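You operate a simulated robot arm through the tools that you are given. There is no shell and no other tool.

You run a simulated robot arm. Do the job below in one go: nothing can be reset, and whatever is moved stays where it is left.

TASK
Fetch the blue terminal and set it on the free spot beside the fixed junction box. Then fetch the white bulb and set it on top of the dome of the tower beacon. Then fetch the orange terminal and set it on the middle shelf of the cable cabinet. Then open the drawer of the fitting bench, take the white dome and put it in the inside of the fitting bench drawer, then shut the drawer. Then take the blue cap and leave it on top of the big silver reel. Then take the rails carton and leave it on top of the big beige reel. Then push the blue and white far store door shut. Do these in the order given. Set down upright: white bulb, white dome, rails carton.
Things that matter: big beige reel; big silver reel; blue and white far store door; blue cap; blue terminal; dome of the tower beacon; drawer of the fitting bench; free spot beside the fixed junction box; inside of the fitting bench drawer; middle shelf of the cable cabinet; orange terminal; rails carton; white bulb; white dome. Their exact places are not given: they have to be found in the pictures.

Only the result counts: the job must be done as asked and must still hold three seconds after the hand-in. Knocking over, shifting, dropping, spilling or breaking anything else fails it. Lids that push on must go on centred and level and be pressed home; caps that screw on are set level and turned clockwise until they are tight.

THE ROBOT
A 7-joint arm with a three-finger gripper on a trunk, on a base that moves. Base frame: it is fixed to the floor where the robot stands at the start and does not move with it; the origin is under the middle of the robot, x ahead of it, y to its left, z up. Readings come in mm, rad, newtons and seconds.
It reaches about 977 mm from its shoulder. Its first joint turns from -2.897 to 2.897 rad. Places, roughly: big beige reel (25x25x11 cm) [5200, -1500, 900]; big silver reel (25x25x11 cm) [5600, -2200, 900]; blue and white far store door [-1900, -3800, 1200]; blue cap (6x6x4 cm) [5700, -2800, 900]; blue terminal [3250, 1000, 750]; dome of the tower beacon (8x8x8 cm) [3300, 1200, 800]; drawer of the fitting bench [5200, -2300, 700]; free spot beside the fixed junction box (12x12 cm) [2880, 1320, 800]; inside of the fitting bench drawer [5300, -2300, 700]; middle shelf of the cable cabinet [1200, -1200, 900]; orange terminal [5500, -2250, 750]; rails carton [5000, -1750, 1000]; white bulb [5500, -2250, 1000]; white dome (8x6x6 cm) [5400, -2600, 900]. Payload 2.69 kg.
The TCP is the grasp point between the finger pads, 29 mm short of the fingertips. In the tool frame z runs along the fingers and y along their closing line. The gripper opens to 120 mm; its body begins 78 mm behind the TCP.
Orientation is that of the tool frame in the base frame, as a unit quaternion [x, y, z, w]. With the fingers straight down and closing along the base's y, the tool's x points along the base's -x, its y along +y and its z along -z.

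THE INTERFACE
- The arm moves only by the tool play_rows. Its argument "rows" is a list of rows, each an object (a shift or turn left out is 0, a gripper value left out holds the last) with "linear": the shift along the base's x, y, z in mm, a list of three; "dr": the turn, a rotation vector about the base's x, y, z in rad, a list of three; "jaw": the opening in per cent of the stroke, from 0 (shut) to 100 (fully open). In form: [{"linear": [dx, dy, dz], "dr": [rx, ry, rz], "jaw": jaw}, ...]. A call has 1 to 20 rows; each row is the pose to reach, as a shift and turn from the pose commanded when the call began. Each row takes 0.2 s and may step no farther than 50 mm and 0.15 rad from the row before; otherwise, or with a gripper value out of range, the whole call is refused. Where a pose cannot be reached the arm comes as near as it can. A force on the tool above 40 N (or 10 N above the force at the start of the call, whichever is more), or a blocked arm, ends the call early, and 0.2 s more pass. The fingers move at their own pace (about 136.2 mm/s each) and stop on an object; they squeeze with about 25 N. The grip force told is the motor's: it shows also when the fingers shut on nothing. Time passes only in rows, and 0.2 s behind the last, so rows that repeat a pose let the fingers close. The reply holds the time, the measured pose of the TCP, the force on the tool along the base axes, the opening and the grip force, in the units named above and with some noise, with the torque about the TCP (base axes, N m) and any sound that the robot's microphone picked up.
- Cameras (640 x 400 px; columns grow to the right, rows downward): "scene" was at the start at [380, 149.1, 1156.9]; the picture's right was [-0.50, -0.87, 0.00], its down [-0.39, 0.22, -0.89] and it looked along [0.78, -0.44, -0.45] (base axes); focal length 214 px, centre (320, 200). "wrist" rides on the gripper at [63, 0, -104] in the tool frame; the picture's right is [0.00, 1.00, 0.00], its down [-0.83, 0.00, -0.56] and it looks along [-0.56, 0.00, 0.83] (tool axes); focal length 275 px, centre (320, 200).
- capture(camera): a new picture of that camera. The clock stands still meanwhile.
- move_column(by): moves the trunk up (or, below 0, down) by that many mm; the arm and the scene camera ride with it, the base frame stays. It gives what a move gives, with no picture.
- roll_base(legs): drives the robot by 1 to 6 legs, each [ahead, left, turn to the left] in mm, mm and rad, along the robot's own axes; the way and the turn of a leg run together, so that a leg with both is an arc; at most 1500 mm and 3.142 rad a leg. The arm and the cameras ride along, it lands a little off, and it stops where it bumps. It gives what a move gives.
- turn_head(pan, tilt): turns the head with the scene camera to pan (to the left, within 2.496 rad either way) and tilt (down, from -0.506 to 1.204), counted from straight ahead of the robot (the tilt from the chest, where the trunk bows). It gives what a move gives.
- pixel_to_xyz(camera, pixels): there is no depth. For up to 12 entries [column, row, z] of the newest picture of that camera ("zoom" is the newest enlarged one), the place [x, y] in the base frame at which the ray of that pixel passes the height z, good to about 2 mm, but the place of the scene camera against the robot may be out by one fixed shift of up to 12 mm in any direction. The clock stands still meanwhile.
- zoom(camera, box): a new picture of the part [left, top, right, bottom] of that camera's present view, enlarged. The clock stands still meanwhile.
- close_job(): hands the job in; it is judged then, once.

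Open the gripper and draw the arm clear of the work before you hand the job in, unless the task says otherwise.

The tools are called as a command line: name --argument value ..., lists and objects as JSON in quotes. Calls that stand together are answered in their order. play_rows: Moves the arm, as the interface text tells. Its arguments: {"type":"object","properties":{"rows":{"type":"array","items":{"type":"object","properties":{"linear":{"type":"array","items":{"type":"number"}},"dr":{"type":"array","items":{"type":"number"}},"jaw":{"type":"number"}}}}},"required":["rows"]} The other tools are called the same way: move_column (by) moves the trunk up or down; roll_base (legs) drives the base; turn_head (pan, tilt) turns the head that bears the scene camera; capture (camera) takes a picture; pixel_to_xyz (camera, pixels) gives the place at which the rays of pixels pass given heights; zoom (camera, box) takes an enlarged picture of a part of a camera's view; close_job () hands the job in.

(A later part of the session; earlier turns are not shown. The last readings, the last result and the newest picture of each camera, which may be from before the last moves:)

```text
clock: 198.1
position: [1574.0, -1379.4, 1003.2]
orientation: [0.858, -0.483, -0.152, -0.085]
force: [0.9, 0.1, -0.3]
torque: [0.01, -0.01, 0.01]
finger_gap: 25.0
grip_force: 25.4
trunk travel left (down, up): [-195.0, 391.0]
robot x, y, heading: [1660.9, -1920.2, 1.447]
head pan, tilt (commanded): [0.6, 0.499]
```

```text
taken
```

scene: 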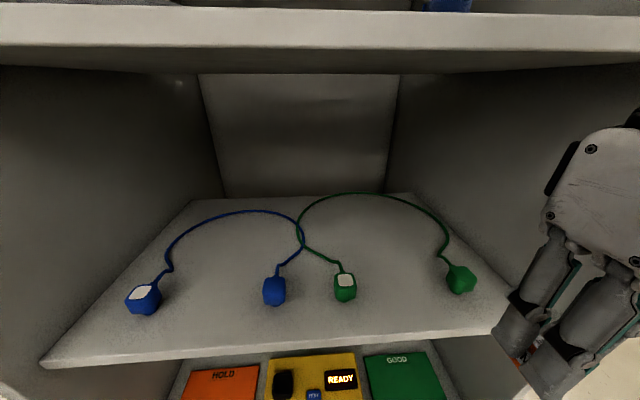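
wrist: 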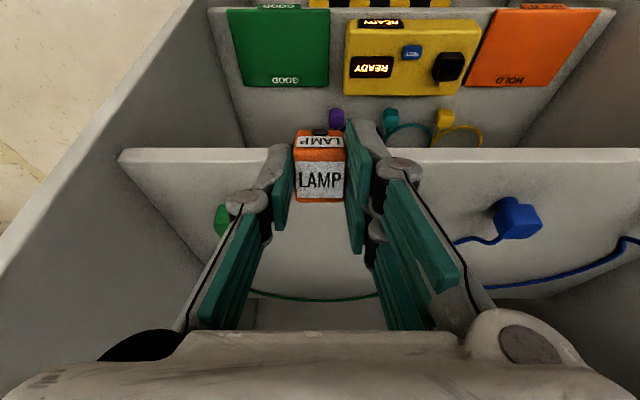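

Plugs visible: green at (220,222), blue at (515,218). I compute their places to keep clear.

pixel_to_xyz --camera "wrist" --pixels '[[220, 235, 890], [228, 222, 905], [498, 232, 890], [515, 210, 905], [120, 155, 890], [640, 155, 890], [320, 155, 890], [320, 295, 890]]'

zoom --camera "wrist" --box '[190, 150, 450, 310]'

```text
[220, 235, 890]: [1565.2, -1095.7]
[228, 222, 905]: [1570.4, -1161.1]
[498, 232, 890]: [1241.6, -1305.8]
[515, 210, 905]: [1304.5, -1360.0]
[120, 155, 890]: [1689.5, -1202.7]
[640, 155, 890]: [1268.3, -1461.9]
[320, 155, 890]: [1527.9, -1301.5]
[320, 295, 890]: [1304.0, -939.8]
```

```text
2.46 times, centred on (320, 230) of wrist
```

zoom: 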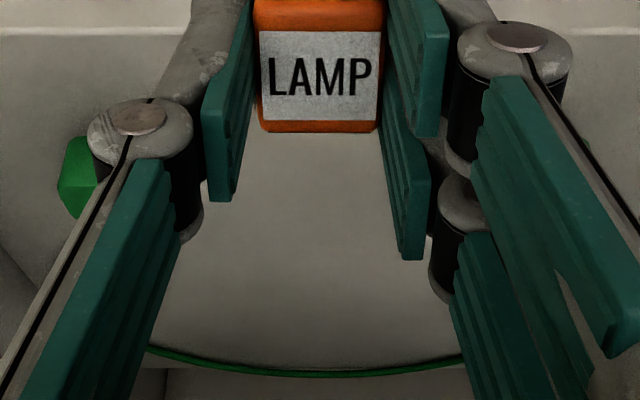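

The front edge lies 90 mm ahead of the TCP. I move 150 mm straight into the shelf gap and down 45 mm, then check.

play_rows --rows '[{"linear": [-26, 42.5, 0]}, {"linear": [-52, 85, 0]}, {"linear": [-78, 128, 0]}, {"linear": [-78, 128, -25]}, {"linear": [-78, 128, -45]}, {"linear": [-78, 128, -45]}]'

capture --camera "wrist"

capture --camera "scene"

```text
refused: row 3 steps farther than a row can; nothing moved
```

```text
taken
```

wrist: 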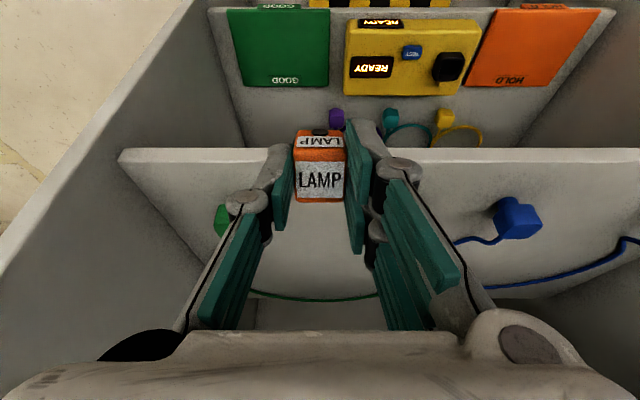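

```text
taken
```

scene: 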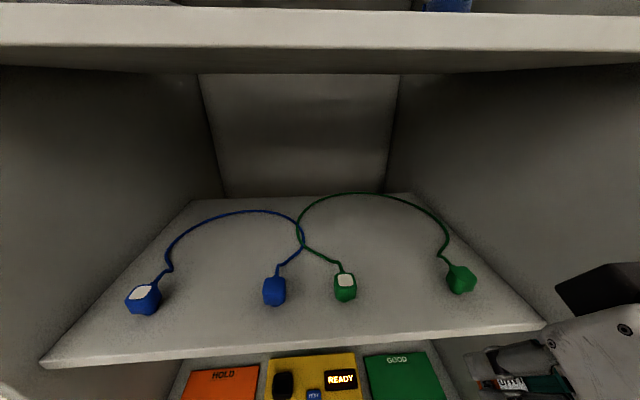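

Step lengths were just over 50 mm; I resend with smaller steps.

play_rows --rows '[{"linear": [-20, 32, 0]}, {"linear": [-40, 64, 0]}, {"linear": [-60, 96, 0]}, {"linear": [-78, 128, 0]}, {"linear": [-78, 128, -22]}, {"linear": [-78, 128, -42]}, {"linear": [-78, 128, -42]}]'

capture --camera "wrist"

capture --camera "scene"

```text
clock: 199.7
position: [1496.5, -1252.4, 958.9]
orientation: [0.858, -0.483, -0.152, -0.085]
force: [1.1, -0.4, -0.4]
torque: [-0.01, 0.02, 0.04]
finger_gap: 25.0
grip_force: 25.2
trunk travel left (down, up): [-195.0, 391.0]
robot x, y, heading: [1662.7, -1917.4, 1.451]
head pan, tilt (commanded): [0.6, 0.499]
```

```text
taken
```

wrist: 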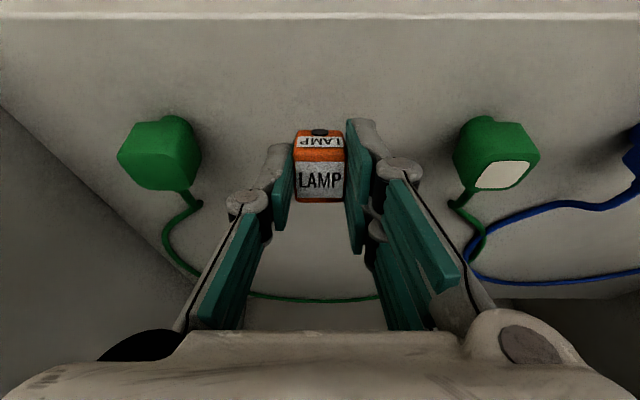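

```text
taken
```

scene: 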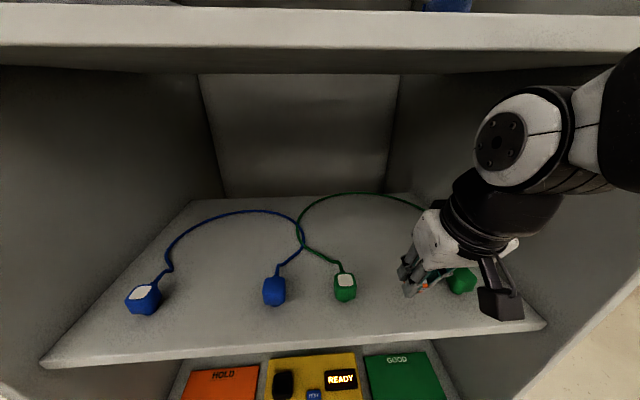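

LAMP hangs midway between the two green plugs. I lower in small steps watching the force.

play_rows --rows '[{"linear": [0, 0, -6]}, {"linear": [0, 0, -12]}, {"linear": [0, 0, -12]}]'

play_rows --rows '[{"linear": [0, 0, -5]}, {"linear": [0, 0, -5]}]'

```text
clock: 200.4
position: [1497.0, -1253.1, 946.5]
orientation: [0.858, -0.482, -0.153, -0.086]
force: [0.1, -0.5, -1.0]
torque: [-0.04, -0.01, 0.0]
finger_gap: 25.0
grip_force: 24.5
trunk travel left (down, up): [-195.0, 391.0]
robot x, y, heading: [1664.0, -1911.6, 1.446]
head pan, tilt (commanded): [0.6, 0.499]
```

```text
clock: 201.1
position: [1497.2, -1253.4, 941.7]
orientation: [0.859, -0.483, -0.151, -0.085]
force: [-0.2, 0.0, -0.9]
torque: [-0.02, -0.01, 0.02]
finger_gap: 25.0
grip_force: 25.0
trunk travel left (down, up): [-195.0, 391.0]
robot x, y, heading: [1658.7, -1920.1, 1.449]
head pan, tilt (commanded): [0.6, 0.499]
```

No contact yet at z≈941.7; I keep stepping down 5 mm at a time.

play_rows --rows '[{"linear": [0, 0, -5]}, {"linear": [0, 0, -5]}]'

play_rows --rows '[{"linear": [0, 0, -5]}, {"linear": [0, 0, -5]}]'

capture --camera "wrist"

```text
clock: 201.7
position: [1497.5, -1251.7, 936.0]
orientation: [0.858, -0.483, -0.152, -0.084]
force: [0.2, 0.7, -0.3]
torque: [0.03, 0.01, 0.01]
finger_gap: 25.2
grip_force: 25.1
trunk travel left (down, up): [-195.0, 391.0]
robot x, y, heading: [1660.6, -1920.7, 1.446]
head pan, tilt (commanded): [0.6, 0.499]
```

```text
clock: 202.2
position: [1496.8, -1252.5, 931.7]
orientation: [0.859, -0.482, -0.152, -0.084]
force: [-0.9, 0.0, -0.5]
torque: [0.0, 0.0, 0.01]
finger_gap: 25.3
grip_force: 24.9
trunk travel left (down, up): [-195.0, 391.0]
robot x, y, heading: [1661.7, -1917.0, 1.446]
head pan, tilt (commanded): [0.6, 0.499]
```

```text
taken
```

wrist: 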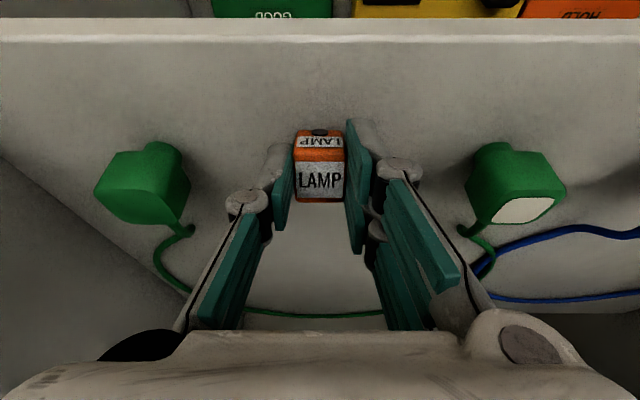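

Still free; I continue down in 4-5 mm steps.

play_rows --rows '[{"linear": [0, 0, -5]}, {"linear": [0, 0, -5]}]'

play_rows --rows '[{"linear": [0, 0, -5]}, {"linear": [0, 0, -5]}]'

play_rows --rows '[{"linear": [0, 0, -4]}, {"linear": [0, 0, -4]}]'

```text
clock: 202.8
position: [1495.7, -1252.7, 928.5]
orientation: [0.858, -0.483, -0.152, -0.084]
force: [-0.8, 0.4, -0.1]
torque: [0.02, -0.04, -0.04]
finger_gap: 25.3
grip_force: 24.8
trunk travel left (down, up): [-195.0, 391.0]
robot x, y, heading: [1662.8, -1915.9, 1.441]
head pan, tilt (commanded): [0.6, 0.499]
```

```text
clock: 203.4
position: [1497.6, -1252.7, 923.6]
orientation: [0.858, -0.482, -0.153, -0.086]
force: [1.1, -1.7, 13.9]
torque: [0.02, 0.02, -0.01]
finger_gap: 25.1
grip_force: 24.7
trunk travel left (down, up): [-195.0, 391.0]
robot x, y, heading: [1662.9, -1918.6, 1.448]
head pan, tilt (commanded): [0.6, 0.499]
```

```text
clock: 204.1
position: [1496.1, -1250.6, 920.7]
orientation: [0.858, -0.482, -0.154, -0.086]
force: [-1.6, 1.9, 27.3]
torque: [0.14, 0.12, 0.02]
finger_gap: 25.2
grip_force: 24.8
trunk travel left (down, up): [-195.0, 391.0]
robot x, y, heading: [1661.8, -1918.0, 1.445]
head pan, tilt (commanded): [0.6, 0.499]
```

Contact at z≈923 (27 N now). I ease up 2 mm, open the jaw moderately and let the cube settle flat.

play_rows --rows '[{"linear": [0, 0, 2]}, {"linear": [0, 0, 2], "jaw": 24}, {"linear": [0, 0, 2], "jaw": 30}, {"linear": [0, 0, 2], "jaw": 36}, {"linear": [0, 0, 2], "jaw": 36}, {"linear": [0, 0, 2], "jaw": 36}]'

capture --camera "wrist"

```text
clock: 205.4
position: [1497.3, -1251.3, 920.0]
orientation: [0.858, -0.483, -0.152, -0.085]
force: [-0.7, 0.0, 0.3]
torque: [0.01, 0.0, -0.02]
finger_gap: 43.4
grip_force: 0.1
trunk travel left (down, up): [-195.0, 391.0]
robot x, y, heading: [1660.9, -1918.6, 1.448]
head pan, tilt (commanded): [0.6, 0.499]
```

```text
taken
```

wrist: 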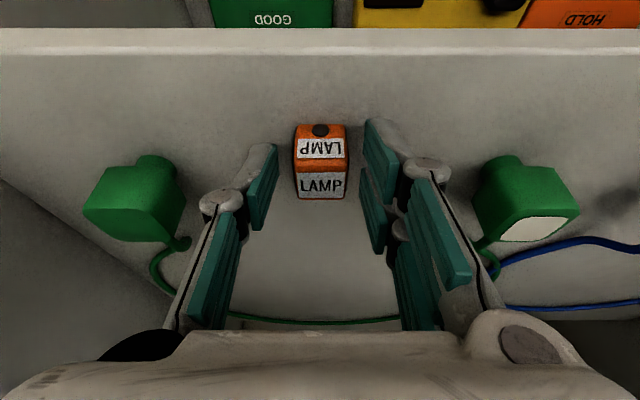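

LAMP rests flat on the shelf. I rise and draw straight back out of the cabinet.

play_rows --rows '[{"linear": [0, 0, 20]}, {"linear": [0, 0, 45]}, {"linear": [4, -6, 80]}, {"linear": [24, -38, 85]}, {"linear": [44, -70, 85]}, {"linear": [64, -102, 85]}, {"linear": [84, -134, 85]}, {"linear": [96, -152, 85]}, {"linear": [96, -152, 85]}]'

capture --camera "scene"

```text
clock: 207.4
position: [1592.0, -1404.9, 1002.8]
orientation: [0.858, -0.483, -0.152, -0.085]
force: [-0.6, 0.7, 0.4]
torque: [-0.01, 0.01, 0.0]
finger_gap: 43.3
grip_force: 0.1
trunk travel left (down, up): [-195.0, 391.0]
robot x, y, heading: [1661.4, -1918.3, 1.453]
head pan, tilt (commanded): [0.6, 0.499]
```

```text
taken
```

scene: 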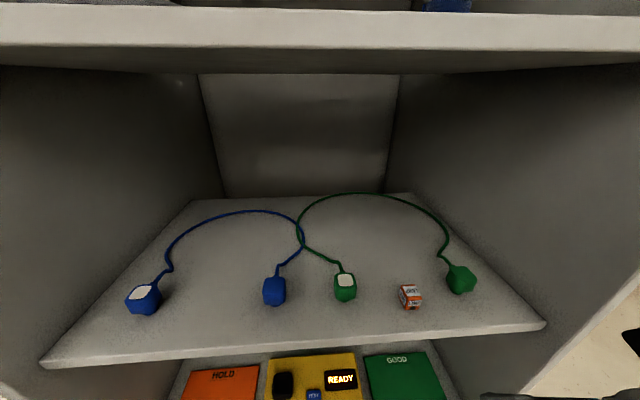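

LAMP stands at (410,297) on the middle shelf, plugs untouched. I untilt and turn the hand back while bringing it in front of the robot.

play_rows --rows '[{"linear": [10, -10, 20], "dr": [-0.1, -0.061, 0]}, {"linear": [20, -15, 40], "dr": [-0.2, -0.122, 0]}, {"linear": [30, -15, 60], "dr": [-0.2986, -0.1824, 0]}, {"linear": [60, -10, 75], "dr": [-0.2986, -0.1824, 0]}, {"linear": [60, -10, 75], "dr": [-0.2986, -0.1824, 0]}]'

play_rows --rows '[{"linear": [28, 6, 5], "dr": [0, 0, -0.12]}, {"linear": [56, 12, 10], "dr": [0, 0, -0.24]}, {"linear": [84, 18, 15], "dr": [0, 0, -0.36]}, {"linear": [112, 24, 15], "dr": [0, 0, -0.48]}, {"linear": [140, 30, 15], "dr": [0, 0, -0.6]}, {"linear": [166, 40, 15], "dr": [0, 0, -0.67]}, {"linear": [166, 40, 15], "dr": [0, 0, -0.67]}]'

```text
clock: 208.7
position: [1651.6, -1413.4, 1079.0]
orientation: [0.871, -0.491, 0.0, 0.0]
force: [-0.6, 0.4, -0.8]
torque: [-0.02, -0.01, 0.0]
finger_gap: 43.2
grip_force: 0.2
trunk travel left (down, up): [-195.0, 391.0]
robot x, y, heading: [1662.6, -1919.1, 1.445]
head pan, tilt (commanded): [0.6, 0.499]
```

```text
clock: 210.2
position: [1819.3, -1371.6, 1096.1]
orientation: [-0.661, 0.75, -0.001, 0.0]
force: [-0.9, -0.5, 0.5]
torque: [0.02, 0.0, -0.01]
finger_gap: 43.4
grip_force: 0.1
trunk travel left (down, up): [-195.0, 391.0]
robot x, y, heading: [1657.1, -1918.1, 1.445]
head pan, tilt (commanded): [0.6, 0.499]
```

Now for the drawer: I drive back to the red bench by the same route, ending about 1 m before the drawer.

roll_base --legs '[[323, -470, 0], [322, -486, 0], [0, 0, -0.885], [633, -648, 0], [0, -1406, 0], [-120, 0, 0]]'

turn_head --pan 0.0 --tilt 0.5

capture --camera "scene"

```text
clock: 230.6
position: [4759.0, -2625.4, 1095.7]
orientation: [-0.278, 0.96, 0.001, 0.0]
force: [-0.4, -0.3, -0.2]
torque: [0.03, -0.03, -0.04]
finger_gap: 43.1
grip_force: 0.0
trunk travel left (down, up): [-195.0, 391.0]
robot x, y, heading: [4238.4, -2847.0, 0.564]
head pan, tilt (commanded): [0.6, 0.499]
```

```text
clock: 231.6
position: [4758.1, -2626.3, 1095.6]
orientation: [-0.278, 0.961, 0.0, 0.0]
force: [0.8, 0.5, 0.2]
torque: [-0.02, 0.01, 0.0]
finger_gap: 43.2
grip_force: 0.1
trunk travel left (down, up): [-195.0, 391.0]
robot x, y, heading: [4234.7, -2845.1, 0.571]
head pan, tilt (commanded): [0.0, 0.499]
```

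```text
taken
```

scene: 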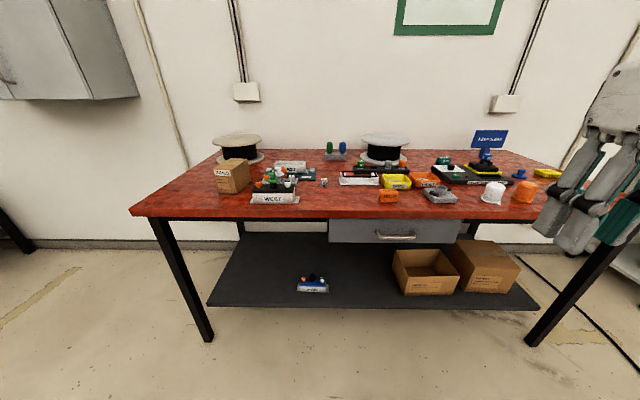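

The drawer front spans columns 330-475 with a handle at (395,236). I zoom on it.

zoom --camera "scene" --box '[310, 190, 490, 270]'

pixel_to_xyz --camera "scene" --pixels '[[132, 211, 850], [375, 236, 700], [415, 236, 700], [375, 236, 720], [415, 236, 720], [330, 243, 680], [475, 243, 680], [475, 218, 800], [330, 218, 800], [395, 213, 850]]'

```text
3.56 times, centred on (400, 230) of scene
```

zoom: 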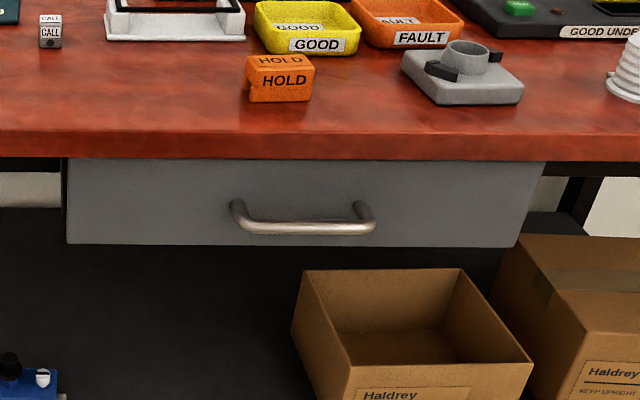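

```text
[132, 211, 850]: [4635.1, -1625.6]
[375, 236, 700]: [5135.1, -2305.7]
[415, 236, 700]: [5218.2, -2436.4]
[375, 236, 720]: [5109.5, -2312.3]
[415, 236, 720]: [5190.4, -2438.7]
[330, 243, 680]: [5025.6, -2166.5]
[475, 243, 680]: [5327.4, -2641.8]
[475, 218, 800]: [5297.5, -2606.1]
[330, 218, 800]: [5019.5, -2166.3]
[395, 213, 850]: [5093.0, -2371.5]
```

The handle is at about (5070,-2398), z≈770, 945 mm ahead. I pitch the hand to horizontal (pointing at the bench) while moving it forward in free space.

play_rows --rows '[{"linear": [18.4, 11.7, -9], "dr": [0.0763, -0.1207, 0]}, {"linear": [36.8, 23.4, -18], "dr": [0.1525, -0.2413, 0]}, {"linear": [55.2, 35.1, -27], "dr": [0.2288, -0.362, 0]}, {"linear": [73.6, 46.8, -36], "dr": [0.305, -0.4827, 0]}, {"linear": [92, 58.5, -45], "dr": [0.3813, -0.6034, 0]}, {"linear": [110.4, 70.2, -54], "dr": [0.4576, -0.724, 0]}, {"linear": [128.8, 81.9, -63], "dr": [0.5338, -0.8447, 0]}, {"linear": [147.2, 93.6, -72], "dr": [0.6101, -0.9654, 0]}, {"linear": [165.6, 105.3, -81], "dr": [0.6864, -1.0861, 0]}, {"linear": [184, 117, -90], "dr": [0.7626, -1.2067, 0]}, {"linear": [202, 129, -99], "dr": [0.8389, -1.3275, 0]}, {"linear": [202, 129, -99], "dr": [0.8389, -1.3275, 0]}]'

capture --camera "scene"

capture --camera "wrist"

```text
clock: 234.2
position: [4997.7, -2491.3, 1016.5]
orientation: [-0.197, 0.679, 0.197, 0.679]
force: [-0.2, -0.2, 0.0]
torque: [-0.01, 0.01, -0.01]
finger_gap: 43.2
grip_force: 0.1
out of reach, approached as far as the arm can: row 9, 10, 11, 12
trunk travel left (down, up): [-195.0, 391.0]
robot x, y, heading: [4235.1, -2850.1, 0.568]
head pan, tilt (commanded): [0.0, 0.499]
```

```text
taken
```

scene: 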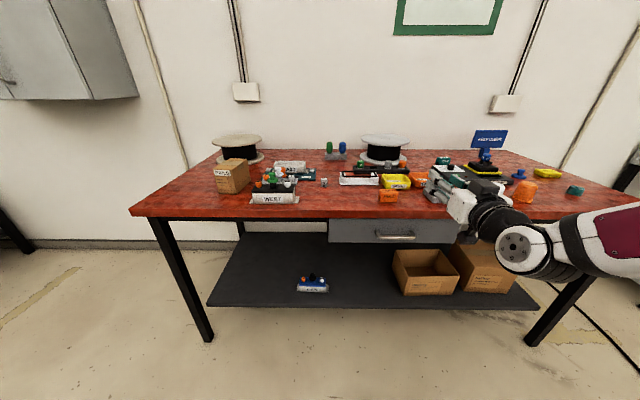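

```text
taken
```

wrist: 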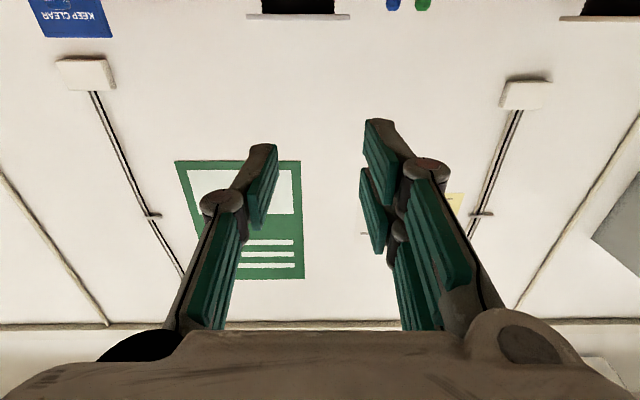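

The hand is horizontal at 1016 mm height, 136 mm before the bench edge. I roll it 90° so the fingers close vertically, lowering to the handle height.

play_rows --rows '[{"linear": [0, 0, -22], "dr": [0.1206, 0.0764, 0]}, {"linear": [0, 0, -44], "dr": [0.2411, 0.1528, 0]}, {"linear": [0, 0, -66], "dr": [0.3616, 0.2292, 0]}, {"linear": [0, 0, -88], "dr": [0.4822, 0.3056, 0]}, {"linear": [0, 0, -110], "dr": [0.6027, 0.382, 0]}, {"linear": [0, 0, -132], "dr": [0.7232, 0.4584, 0]}, {"linear": [0, 0, -154], "dr": [0.8438, 0.5349, 0]}, {"linear": [0, 0, -176], "dr": [0.9643, 0.6113, 0]}, {"linear": [0, 0, -198], "dr": [1.0849, 0.6877, 0]}, {"linear": [0, 0, -220], "dr": [1.2054, 0.7641, 0]}, {"linear": [0, 0, -240], "dr": [1.3259, 0.8405, 0]}, {"linear": [0, 0, -240], "dr": [1.3259, 0.8405, 0]}]'

capture --camera "scene"

capture --camera "wrist"

```text
clock: 236.8
position: [4998.0, -2491.3, 773.2]
orientation: [0.342, 0.62, 0.62, 0.34]
force: [0.3, 0.5, -1.5]
torque: [0.01, -0.02, 0.02]
finger_gap: 43.0
grip_force: 0.0
out of reach, approached as far as the arm can: row 1, 2, 3, 4, 5, 6, 7, 8, 9, 10
trunk travel left (down, up): [-195.0, 391.0]
robot x, y, heading: [4239.4, -2846.6, 0.562]
head pan, tilt (commanded): [0.0, 0.499]
```

```text
taken
```

scene: 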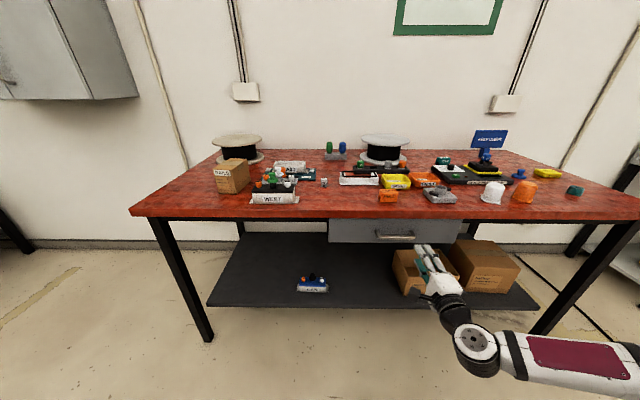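

```text
taken
```

wrist: 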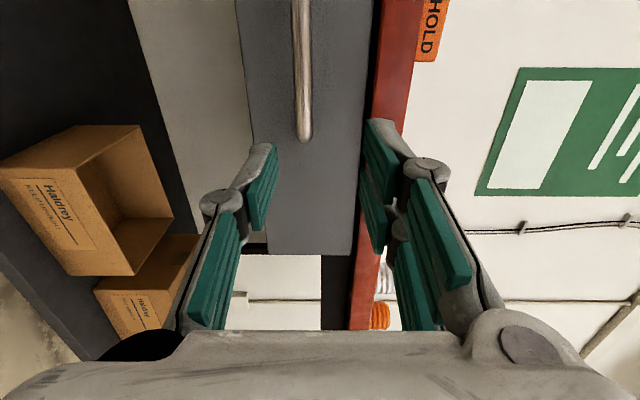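

The hand points at the bench with fingers closing vertically; the handle's right end shows at (304,138), slightly low and to the left. I shift 50 mm left, 13 mm down and open the jaw to 60 %.

play_rows --rows '[{"linear": [-13, 21, -7], "jaw": 60}, {"linear": [-26, 42, -13], "jaw": 60}, {"linear": [-26, 42, -13], "jaw": 60}, {"linear": [-26, 42, -13], "jaw": 60}]'

capture --camera "wrist"

```text
clock: 237.8
position: [4974.6, -2447.7, 759.0]
orientation: [0.34, 0.619, 0.62, 0.341]
force: [1.4, 0.9, 0.3]
torque: [-0.01, 0.05, 0.03]
finger_gap: 71.8
grip_force: 0.1
out of reach, approached as far as the arm can: row 2, 3, 4
trunk travel left (down, up): [-195.0, 391.0]
robot x, y, heading: [4231.2, -2845.0, 0.563]
head pan, tilt (commanded): [0.0, 0.499]
```

```text
taken
```

wrist: 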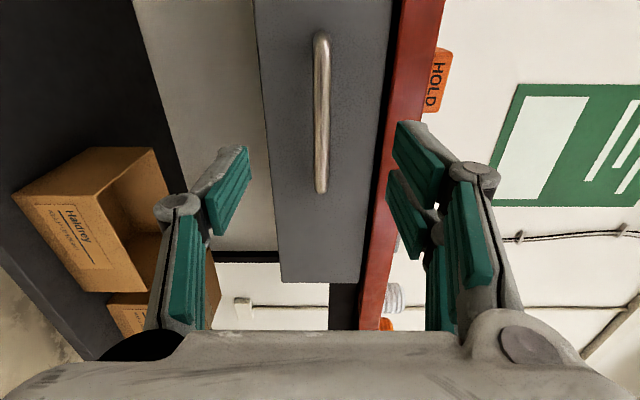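

The handle bar is centred vertically (column 320) with its middle near row 110, level with the TCP. I advance 80 mm toward it.

play_rows --rows '[{"linear": [34, 21, 0]}, {"linear": [68, 42, 0]}, {"linear": [68, 42, 0]}]'

capture --camera "wrist"

```text
clock: 238.6
position: [5040.5, -2405.9, 759.9]
orientation: [0.341, 0.62, 0.62, 0.34]
force: [0.2, 0.3, -0.5]
torque: [-0.03, 0.01, -0.01]
finger_gap: 72.0
grip_force: 0.1
trunk travel left (down, up): [-195.0, 391.0]
robot x, y, heading: [4235.7, -2850.8, 0.564]
head pan, tilt (commanded): [0.0, 0.499]
```

```text
taken
```

wrist: 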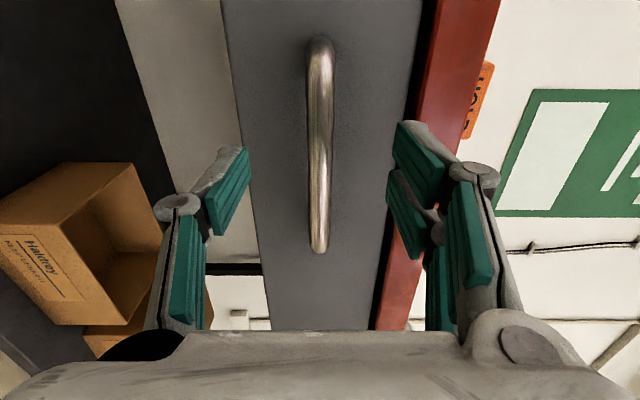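

From the two views the bar is 23 mm ahead of the TCP and about 118 mm long, centred. I advance 12 mm more and close on it.

play_rows --rows '[{"linear": [5, 3.2, 0]}, {"linear": [10.2, 6.4, 0]}, {"linear": [10.2, 6.4, 0], "jaw": 20}, {"linear": [10.2, 6.4, 0], "jaw": 0}, {"linear": [10.2, 6.4, 0], "jaw": 0}, {"linear": [10.2, 6.4, 0], "jaw": 0}, {"linear": [10.2, 6.4, 0], "jaw": 0}]'

capture --camera "wrist"

```text
clock: 240.2
position: [5052.7, -2399.8, 759.3]
orientation: [0.341, 0.62, 0.619, 0.34]
force: [0.5, 0.7, 6.1]
torque: [0.16, -0.05, 0.04]
finger_gap: 13.8
grip_force: 40.0
trunk travel left (down, up): [-195.0, 391.0]
robot x, y, heading: [4235.0, -2850.3, 0.566]
head pan, tilt (commanded): [0.0, 0.499]
```

```text
taken
```

wrist: 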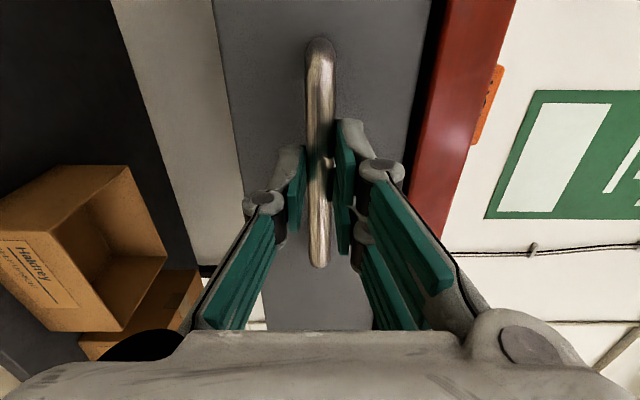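

The bar is gripped (13.8 mm). I pull the drawer by rolling the base back 60 mm first and check.

roll_base --legs '[[-60, 1, 0]]'

capture --camera "wrist"

```text
clock: 241.1
position: [5000.4, -2431.7, 759.4]
orientation: [0.34, 0.62, 0.62, 0.34]
force: [3.8, -3.9, 8.0]
torque: [0.15, -0.12, -0.02]
finger_gap: 13.2
grip_force: 39.2
trunk travel left (down, up): [-195.0, 391.0]
robot x, y, heading: [4182.9, -2880.1, 0.566]
head pan, tilt (commanded): [0.0, 0.499]
```

```text
taken
```

wrist: 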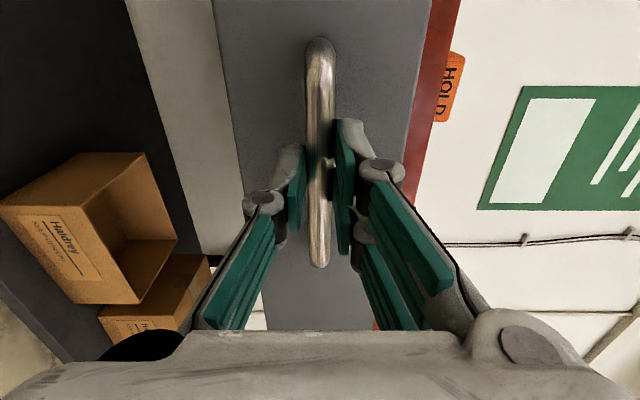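

The drawer is following. I pull a further 150 mm.

roll_base --legs '[[-150, 2, 0]]'

capture --camera "wrist"

capture --camera "scene"

```text
clock: 242.5
position: [4874.9, -2507.1, 760.9]
orientation: [0.341, 0.62, 0.619, 0.341]
force: [-1.4, 5.0, 2.4]
torque: [0.12, 0.0, -0.01]
finger_gap: 13.6
grip_force: 39.9
trunk travel left (down, up): [-195.0, 391.0]
robot x, y, heading: [4061.1, -2957.5, 0.563]
head pan, tilt (commanded): [0.0, 0.499]
```

```text
taken
```

wrist: 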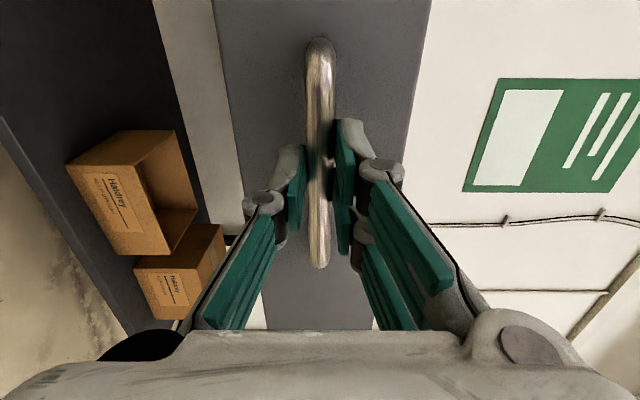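

```text
taken
```

scene: 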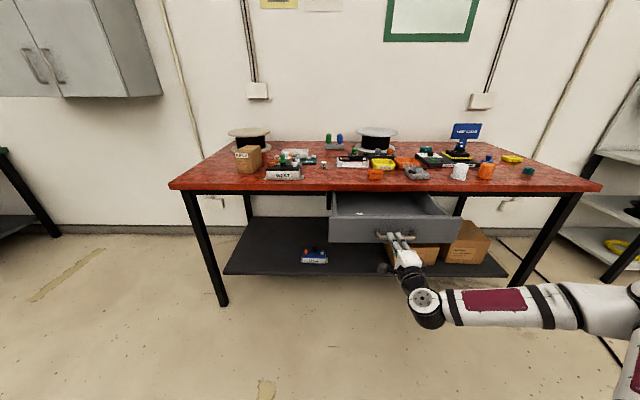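

The drawer is open about 208 mm. I zoom to see inside it.

zoom --camera "scene" --box '[310, 160, 490, 270]'

```text
3.56 times, centred on (400, 215) of scene
```

zoom: 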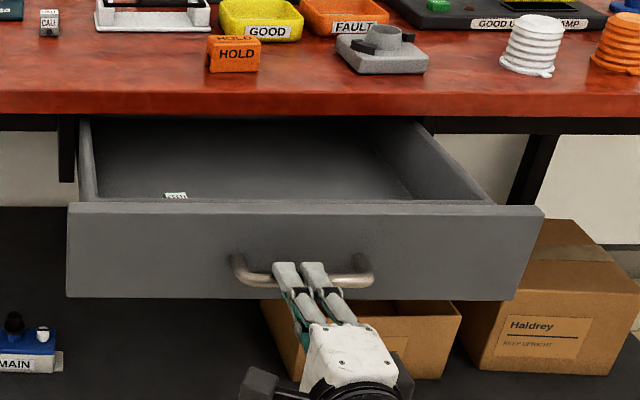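

There is a small item at the drawer's front-left inside. I open the jaw to release the handle and roll back 110 mm.

play_rows --rows '[{"linear": [0, 0, 0], "jaw": 55}, {"linear": [0, 0, 0], "jaw": 55}, {"linear": [0, 0, 0], "jaw": 55}]'

roll_base --legs '[[-110, 0, 0]]'

capture --camera "wrist"

```text
clock: 243.3
position: [4874.8, -2508.6, 759.2]
orientation: [0.341, 0.619, 0.62, 0.341]
force: [-0.7, -0.2, 0.0]
torque: [0.05, 0.0, 0.02]
finger_gap: 66.1
grip_force: 0.0
trunk travel left (down, up): [-195.0, 391.0]
robot x, y, heading: [4057.9, -2957.5, 0.562]
head pan, tilt (commanded): [0.0, 0.499]
```

```text
clock: 244.5
position: [4780.9, -2566.8, 759.5]
orientation: [0.341, 0.619, 0.62, 0.341]
force: [-0.3, 0.0, -0.6]
torque: [-0.01, -0.03, 0.01]
finger_gap: 65.8
grip_force: 0.0
trunk travel left (down, up): [-195.0, 391.0]
robot x, y, heading: [3964.1, -3017.6, 0.565]
head pan, tilt (commanded): [0.0, 0.499]
```

```text
taken
```

wrist: 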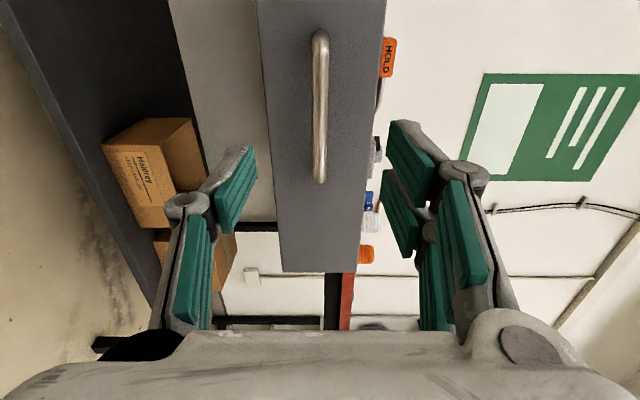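

Released cleanly. I raise the arm while rolling the hand back.

play_rows --rows '[{"linear": [0, 0, 25], "dr": [-0.1206, -0.0764, 0]}, {"linear": [0, 0, 50], "dr": [-0.2411, -0.1528, 0]}, {"linear": [0, 0, 75], "dr": [-0.3616, -0.2292, 0]}, {"linear": [0, 0, 100], "dr": [-0.4822, -0.3056, 0]}, {"linear": [0, 0, 125], "dr": [-0.6027, -0.382, 0]}, {"linear": [0, 0, 150], "dr": [-0.7232, -0.4584, 0]}, {"linear": [0, 0, 175], "dr": [-0.8438, -0.5349, 0]}, {"linear": [0, 0, 200], "dr": [-0.9643, -0.6113, 0]}, {"linear": [0, 0, 225], "dr": [-1.0849, -0.6877, 0]}, {"linear": [0, 0, 250], "dr": [-1.2054, -0.7641, 0]}, {"linear": [0, 0, 270], "dr": [-1.3259, -0.8405, 0]}, {"linear": [0, 0, 270], "dr": [-1.3259, -0.8405, 0]}]'

play_rows --rows '[{"linear": [-2, -1, 5], "dr": [-0.0763, 0.1207, 0]}, {"linear": [-4, -2, 10], "dr": [-0.1525, 0.2413, 0]}, {"linear": [-6, -4, 15], "dr": [-0.2288, 0.362, 0]}, {"linear": [-10, -6, 20], "dr": [-0.305, 0.4827, 0]}, {"linear": [-14, -9, 25], "dr": [-0.3813, 0.6034, 0]}, {"linear": [-20, -12, 30], "dr": [-0.4576, 0.724, 0]}, {"linear": [-26, -16, 35], "dr": [-0.5338, 0.8447, 0]}, {"linear": [-32, -20, 40], "dr": [-0.6101, 0.9654, 0]}, {"linear": [-38, -24, 45], "dr": [-0.6864, 1.0861, 0]}, {"linear": [-44, -28, 50], "dr": [-0.7626, 1.2067, 0]}, {"linear": [-50, -32, 55], "dr": [-0.8389, 1.3275, 0]}, {"linear": [-50, -32, 55], "dr": [-0.8389, 1.3275, 0]}]'

capture --camera "wrist"

```text
clock: 247.1
position: [4781.1, -2566.7, 1030.2]
orientation: [-0.198, 0.679, 0.197, 0.679]
force: [0.1, 0.0, 0.6]
torque: [0.01, 0.0, 0.01]
finger_gap: 65.7
grip_force: 0.0
trunk travel left (down, up): [-195.0, 391.0]
robot x, y, heading: [3962.3, -3016.0, 0.567]
head pan, tilt (commanded): [0.0, 0.499]
```

```text
clock: 249.7
position: [4732.1, -2598.4, 1084.8]
orientation: [-0.277, 0.961, 0.001, -0.001]
force: [-0.1, 0.1, -1.0]
torque: [0.02, -0.01, 0.01]
finger_gap: 66.2
grip_force: 0.0
trunk travel left (down, up): [-195.0, 391.0]
robot x, y, heading: [3963.3, -3018.5, 0.566]
head pan, tilt (commanded): [0.0, 0.499]
```

```text
taken
```

wrist: 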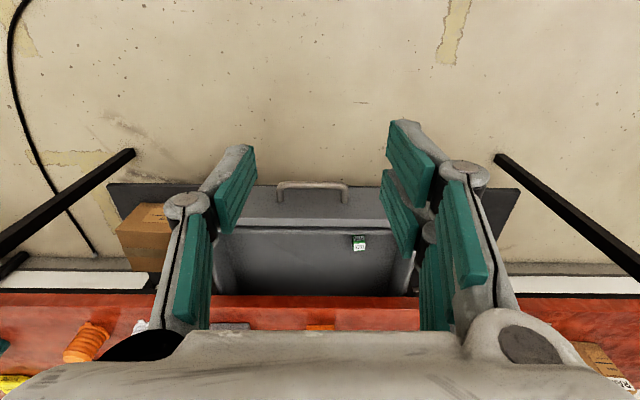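

From above, the open drawer shows its small item at (358,243) and handle at (313,185). I drive forward and right so both the white dome and the drawer are in reach.

roll_base --legs '[[530, -226, -0.015]]'

capture --camera "wrist"

capture --camera "scene"

```text
clock: 253.0
position: [5312.2, -2520.1, 1083.4]
orientation: [-0.27, 0.963, 0.001, 0.0]
force: [0.6, -0.6, 0.2]
torque: [-0.04, 0.01, 0.04]
finger_gap: 66.1
grip_force: 0.1
trunk travel left (down, up): [-195.0, 391.0]
robot x, y, heading: [4542.1, -2925.5, 0.551]
head pan, tilt (commanded): [0.0, 0.499]
```

```text
taken
```

wrist: 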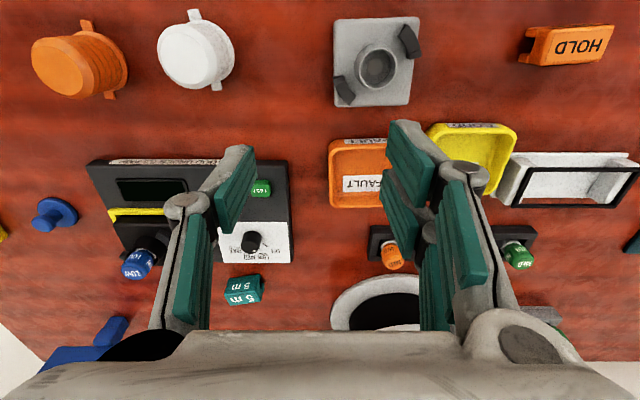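

```text
taken
```

scene: 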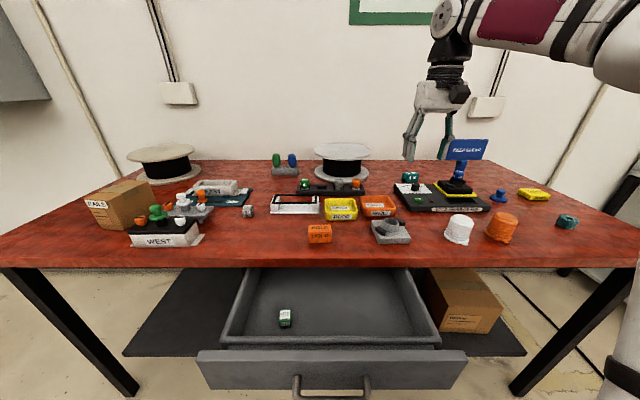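

White dome at scene (458,228) / wrist (195,55), with two side lugs. I zoom on it from both cameras.

zoom --camera "scene" --box '[430, 200, 530, 260]'

zoom --camera "wrist" --box '[130, 0, 260, 110]'

pixel_to_xyz --camera "zoom" --pixels '[[280, 205, 905], [350, 180, 850], [300, 45, 855], [405, 330, 855]]'

```text
6.40 times, centred on (480, 230) of scene
```

zoom: 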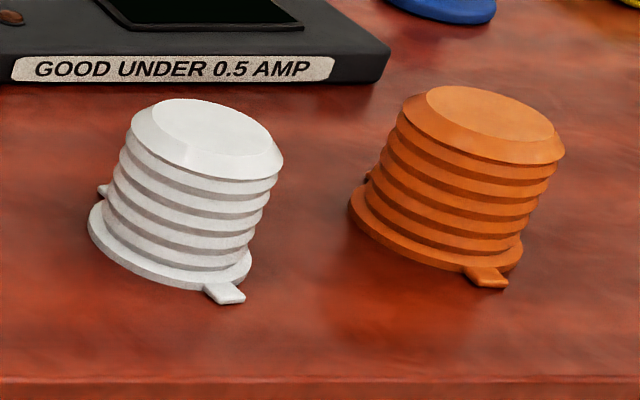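

```text
3.64 times, centred on (195, 55) of wrist
```

zoom: 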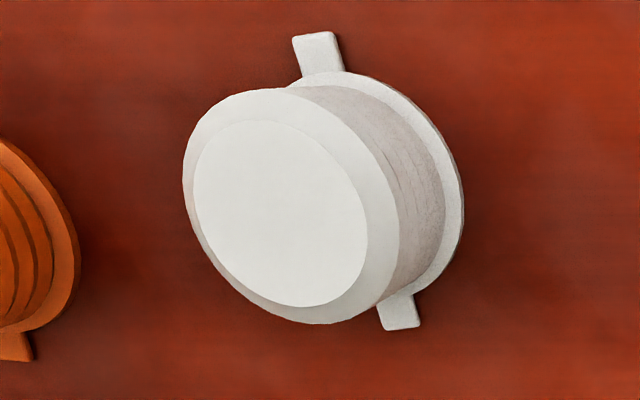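

```text
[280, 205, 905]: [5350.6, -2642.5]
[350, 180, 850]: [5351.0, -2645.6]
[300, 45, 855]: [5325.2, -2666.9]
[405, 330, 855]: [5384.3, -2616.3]
```

The dome stands on a flange with lugs at about (5325,-2667) and (5384,-2616); its axis is near (5353,-2643). I move above it with the jaw opened to 72 %.

play_rows --rows '[{"linear": [10, -30, -15], "jaw": 72}, {"linear": [20, -61, -30], "jaw": 72}, {"linear": [30, -92, -50], "jaw": 72}, {"linear": [40, -123, -75], "jaw": 72}, {"linear": [40, -123, -95], "jaw": 72}, {"linear": [40, -123, -95], "jaw": 72}]'

capture --camera "wrist"

```text
clock: 254.4
position: [5353.9, -2642.6, 990.7]
orientation: [-0.27, 0.963, 0.001, 0.0]
force: [-0.8, 0.2, -1.0]
torque: [-0.03, 0.02, 0.02]
finger_gap: 86.6
grip_force: 0.1
trunk travel left (down, up): [-195.0, 391.0]
robot x, y, heading: [4536.7, -2928.7, 0.551]
head pan, tilt (commanded): [0.0, 0.499]
```

```text
taken
```

wrist: 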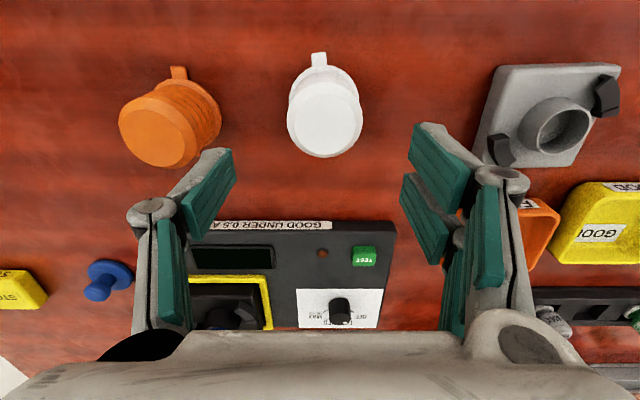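

I compute the dome axis and clearances: dome top (325,120), orange dome edge (222,110), grey item edge (490,120).

pixel_to_xyz --camera "wrist" --pixels '[[325, 119, 908], [287, 112, 908], [363, 115, 908], [222, 100, 900], [212, 150, 900], [492, 130, 870], [515, 165, 890], [318, 52, 855], [300, 225, 880]]'

zoom --camera "wrist" --box '[260, 40, 400, 180]'

```text
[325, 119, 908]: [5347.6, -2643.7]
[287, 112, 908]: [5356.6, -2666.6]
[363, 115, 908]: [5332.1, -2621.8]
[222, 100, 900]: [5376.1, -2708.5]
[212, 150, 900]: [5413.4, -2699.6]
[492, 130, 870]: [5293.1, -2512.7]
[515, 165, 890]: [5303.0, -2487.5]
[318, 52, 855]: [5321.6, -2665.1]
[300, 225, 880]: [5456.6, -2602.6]
```

```text
2.86 times, centred on (330, 110) of wrist
```

zoom: 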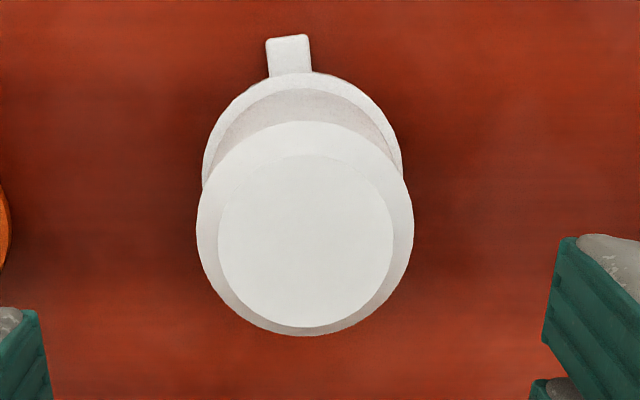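

The axis is at (5349,-2643.5), with 69 mm to the orange dome. I narrow the jaw to 66 % and descend to z≈893.

play_rows --rows '[{"linear": [-5, -1, -10], "jaw": 66}, {"linear": [-5, -1, -50], "jaw": 66}, {"linear": [-5, -1, -80], "jaw": 66}, {"linear": [-5, -1, -97], "jaw": 66}, {"linear": [-5, -1, -97], "jaw": 66}]'

capture --camera "wrist"

```text
clock: 255.6
position: [5345.9, -2643.9, 893.6]
orientation: [-0.272, 0.962, 0.001, 0.0]
force: [0.5, 0.1, -0.2]
torque: [-0.02, -0.02, -0.04]
finger_gap: 79.3
grip_force: 0.1
trunk travel left (down, up): [-195.0, 391.0]
robot x, y, heading: [4543.3, -2929.1, 0.551]
head pan, tilt (commanded): [0.0, 0.499]
```

```text
taken
```

wrist: 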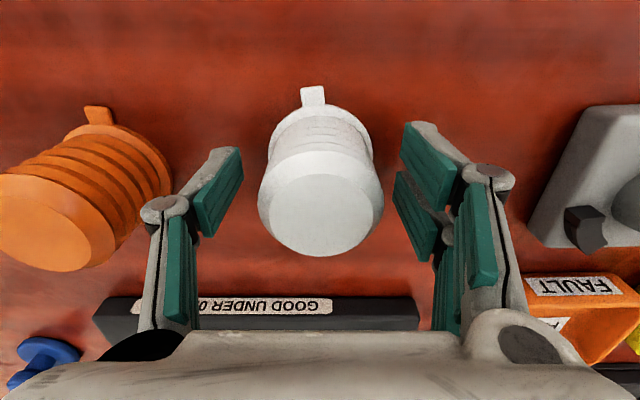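

The dome is centred between the pads (column 321). I close the gripper.

play_rows --rows '[{"linear": [0, 0, -1], "jaw": 30}, {"linear": [0, 0, -1], "jaw": 0}, {"linear": [0, 0, -1], "jaw": 0}, {"linear": [0, 0, -1], "jaw": 0}, {"linear": [0, 0, -1], "jaw": 0}]'

capture --camera "wrist"

```text
clock: 256.8
position: [5346.7, -2642.6, 893.7]
orientation: [-0.271, 0.963, 0.001, 0.0]
force: [1.9, -0.9, 11.6]
torque: [0.12, 0.15, 0.0]
finger_gap: 50.0
grip_force: 25.2
trunk travel left (down, up): [-195.0, 391.0]
robot x, y, heading: [4533.8, -2925.8, 0.547]
head pan, tilt (commanded): [0.0, 0.499]
```

```text
taken
```

wrist: 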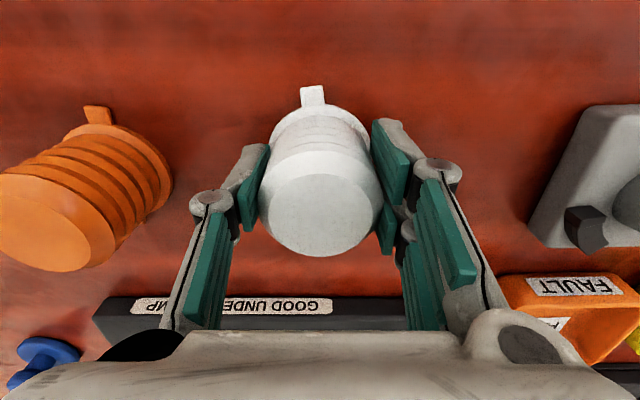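

Dome gripped at 50 mm. I lift it slowly to clear the bench.

play_rows --rows '[{"linear": [0, 0, 10]}, {"linear": [0, 0, 40]}, {"linear": [0, 0, 80]}, {"linear": [0, 0, 120]}, {"linear": [0, 0, 120]}]'

capture --camera "wrist"

capture --camera "scene"

```text
clock: 258.0
position: [5345.6, -2643.7, 1011.1]
orientation: [-0.271, 0.962, 0.001, -0.001]
force: [-0.1, -0.6, -1.0]
torque: [-0.04, -0.03, 0.0]
finger_gap: 50.3
grip_force: 25.7
trunk travel left (down, up): [-195.0, 391.0]
robot x, y, heading: [4544.3, -2930.4, 0.55]
head pan, tilt (commanded): [0.0, 0.499]
```

```text
taken
```

wrist: 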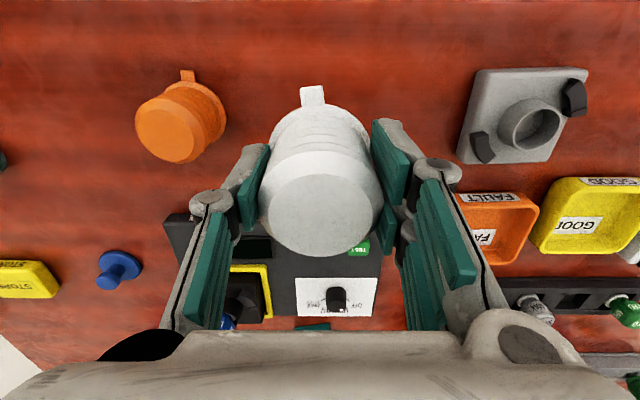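

```text
taken
```

scene: 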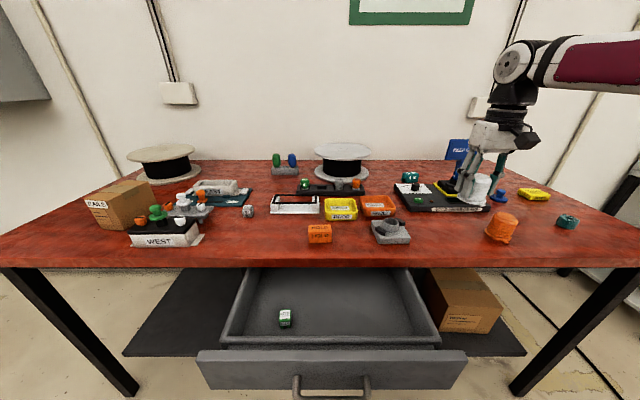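

The dome hangs clear. I carry it to above the right-middle of the open drawer, around (5023,-2482).

play_rows --rows '[{"linear": [-40, 20, 5]}, {"linear": [-80, 40, 5]}, {"linear": [-120, 60, 5]}, {"linear": [-160, 80, 5]}, {"linear": [-200, 100, 5]}, {"linear": [-240, 120, 5]}, {"linear": [-282, 141, 5]}, {"linear": [-323, 162, 5]}, {"linear": [-323, 162, 5]}]'

capture --camera "wrist"

capture --camera "scene"

```text
clock: 260.0
position: [5024.8, -2483.2, 1016.3]
orientation: [-0.271, 0.963, 0.001, -0.001]
force: [0.9, 0.2, -1.4]
torque: [-0.02, -0.04, -0.03]
finger_gap: 50.3
grip_force: 25.1
trunk travel left (down, up): [-195.0, 391.0]
robot x, y, heading: [4539.6, -2926.3, 0.55]
head pan, tilt (commanded): [0.0, 0.499]
```

```text
taken
```

wrist: 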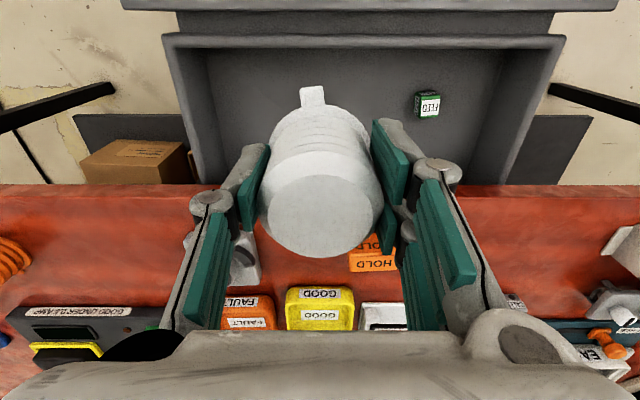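

```text
taken
```

scene: 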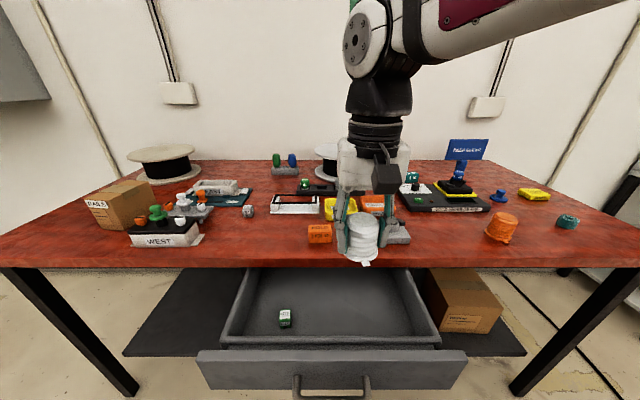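

I compute the drawer's walls, table edge and the FEED item's place from the wrist view.

pixel_to_xyz --camera "wrist" --pixels '[[365, 47, 828], [365, 36, 828], [520, 184, 850], [90, 184, 850], [205, 52, 720], [520, 52, 720], [427, 115, 720], [427, 92, 740], [175, 50, 828], [550, 50, 828]]'

```text
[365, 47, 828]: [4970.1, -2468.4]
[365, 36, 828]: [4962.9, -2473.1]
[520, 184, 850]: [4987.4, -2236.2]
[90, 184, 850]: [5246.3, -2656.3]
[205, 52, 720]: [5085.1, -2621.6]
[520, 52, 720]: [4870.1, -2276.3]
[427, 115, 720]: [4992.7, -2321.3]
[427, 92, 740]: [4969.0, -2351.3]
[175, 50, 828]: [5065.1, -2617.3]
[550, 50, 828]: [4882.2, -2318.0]
```

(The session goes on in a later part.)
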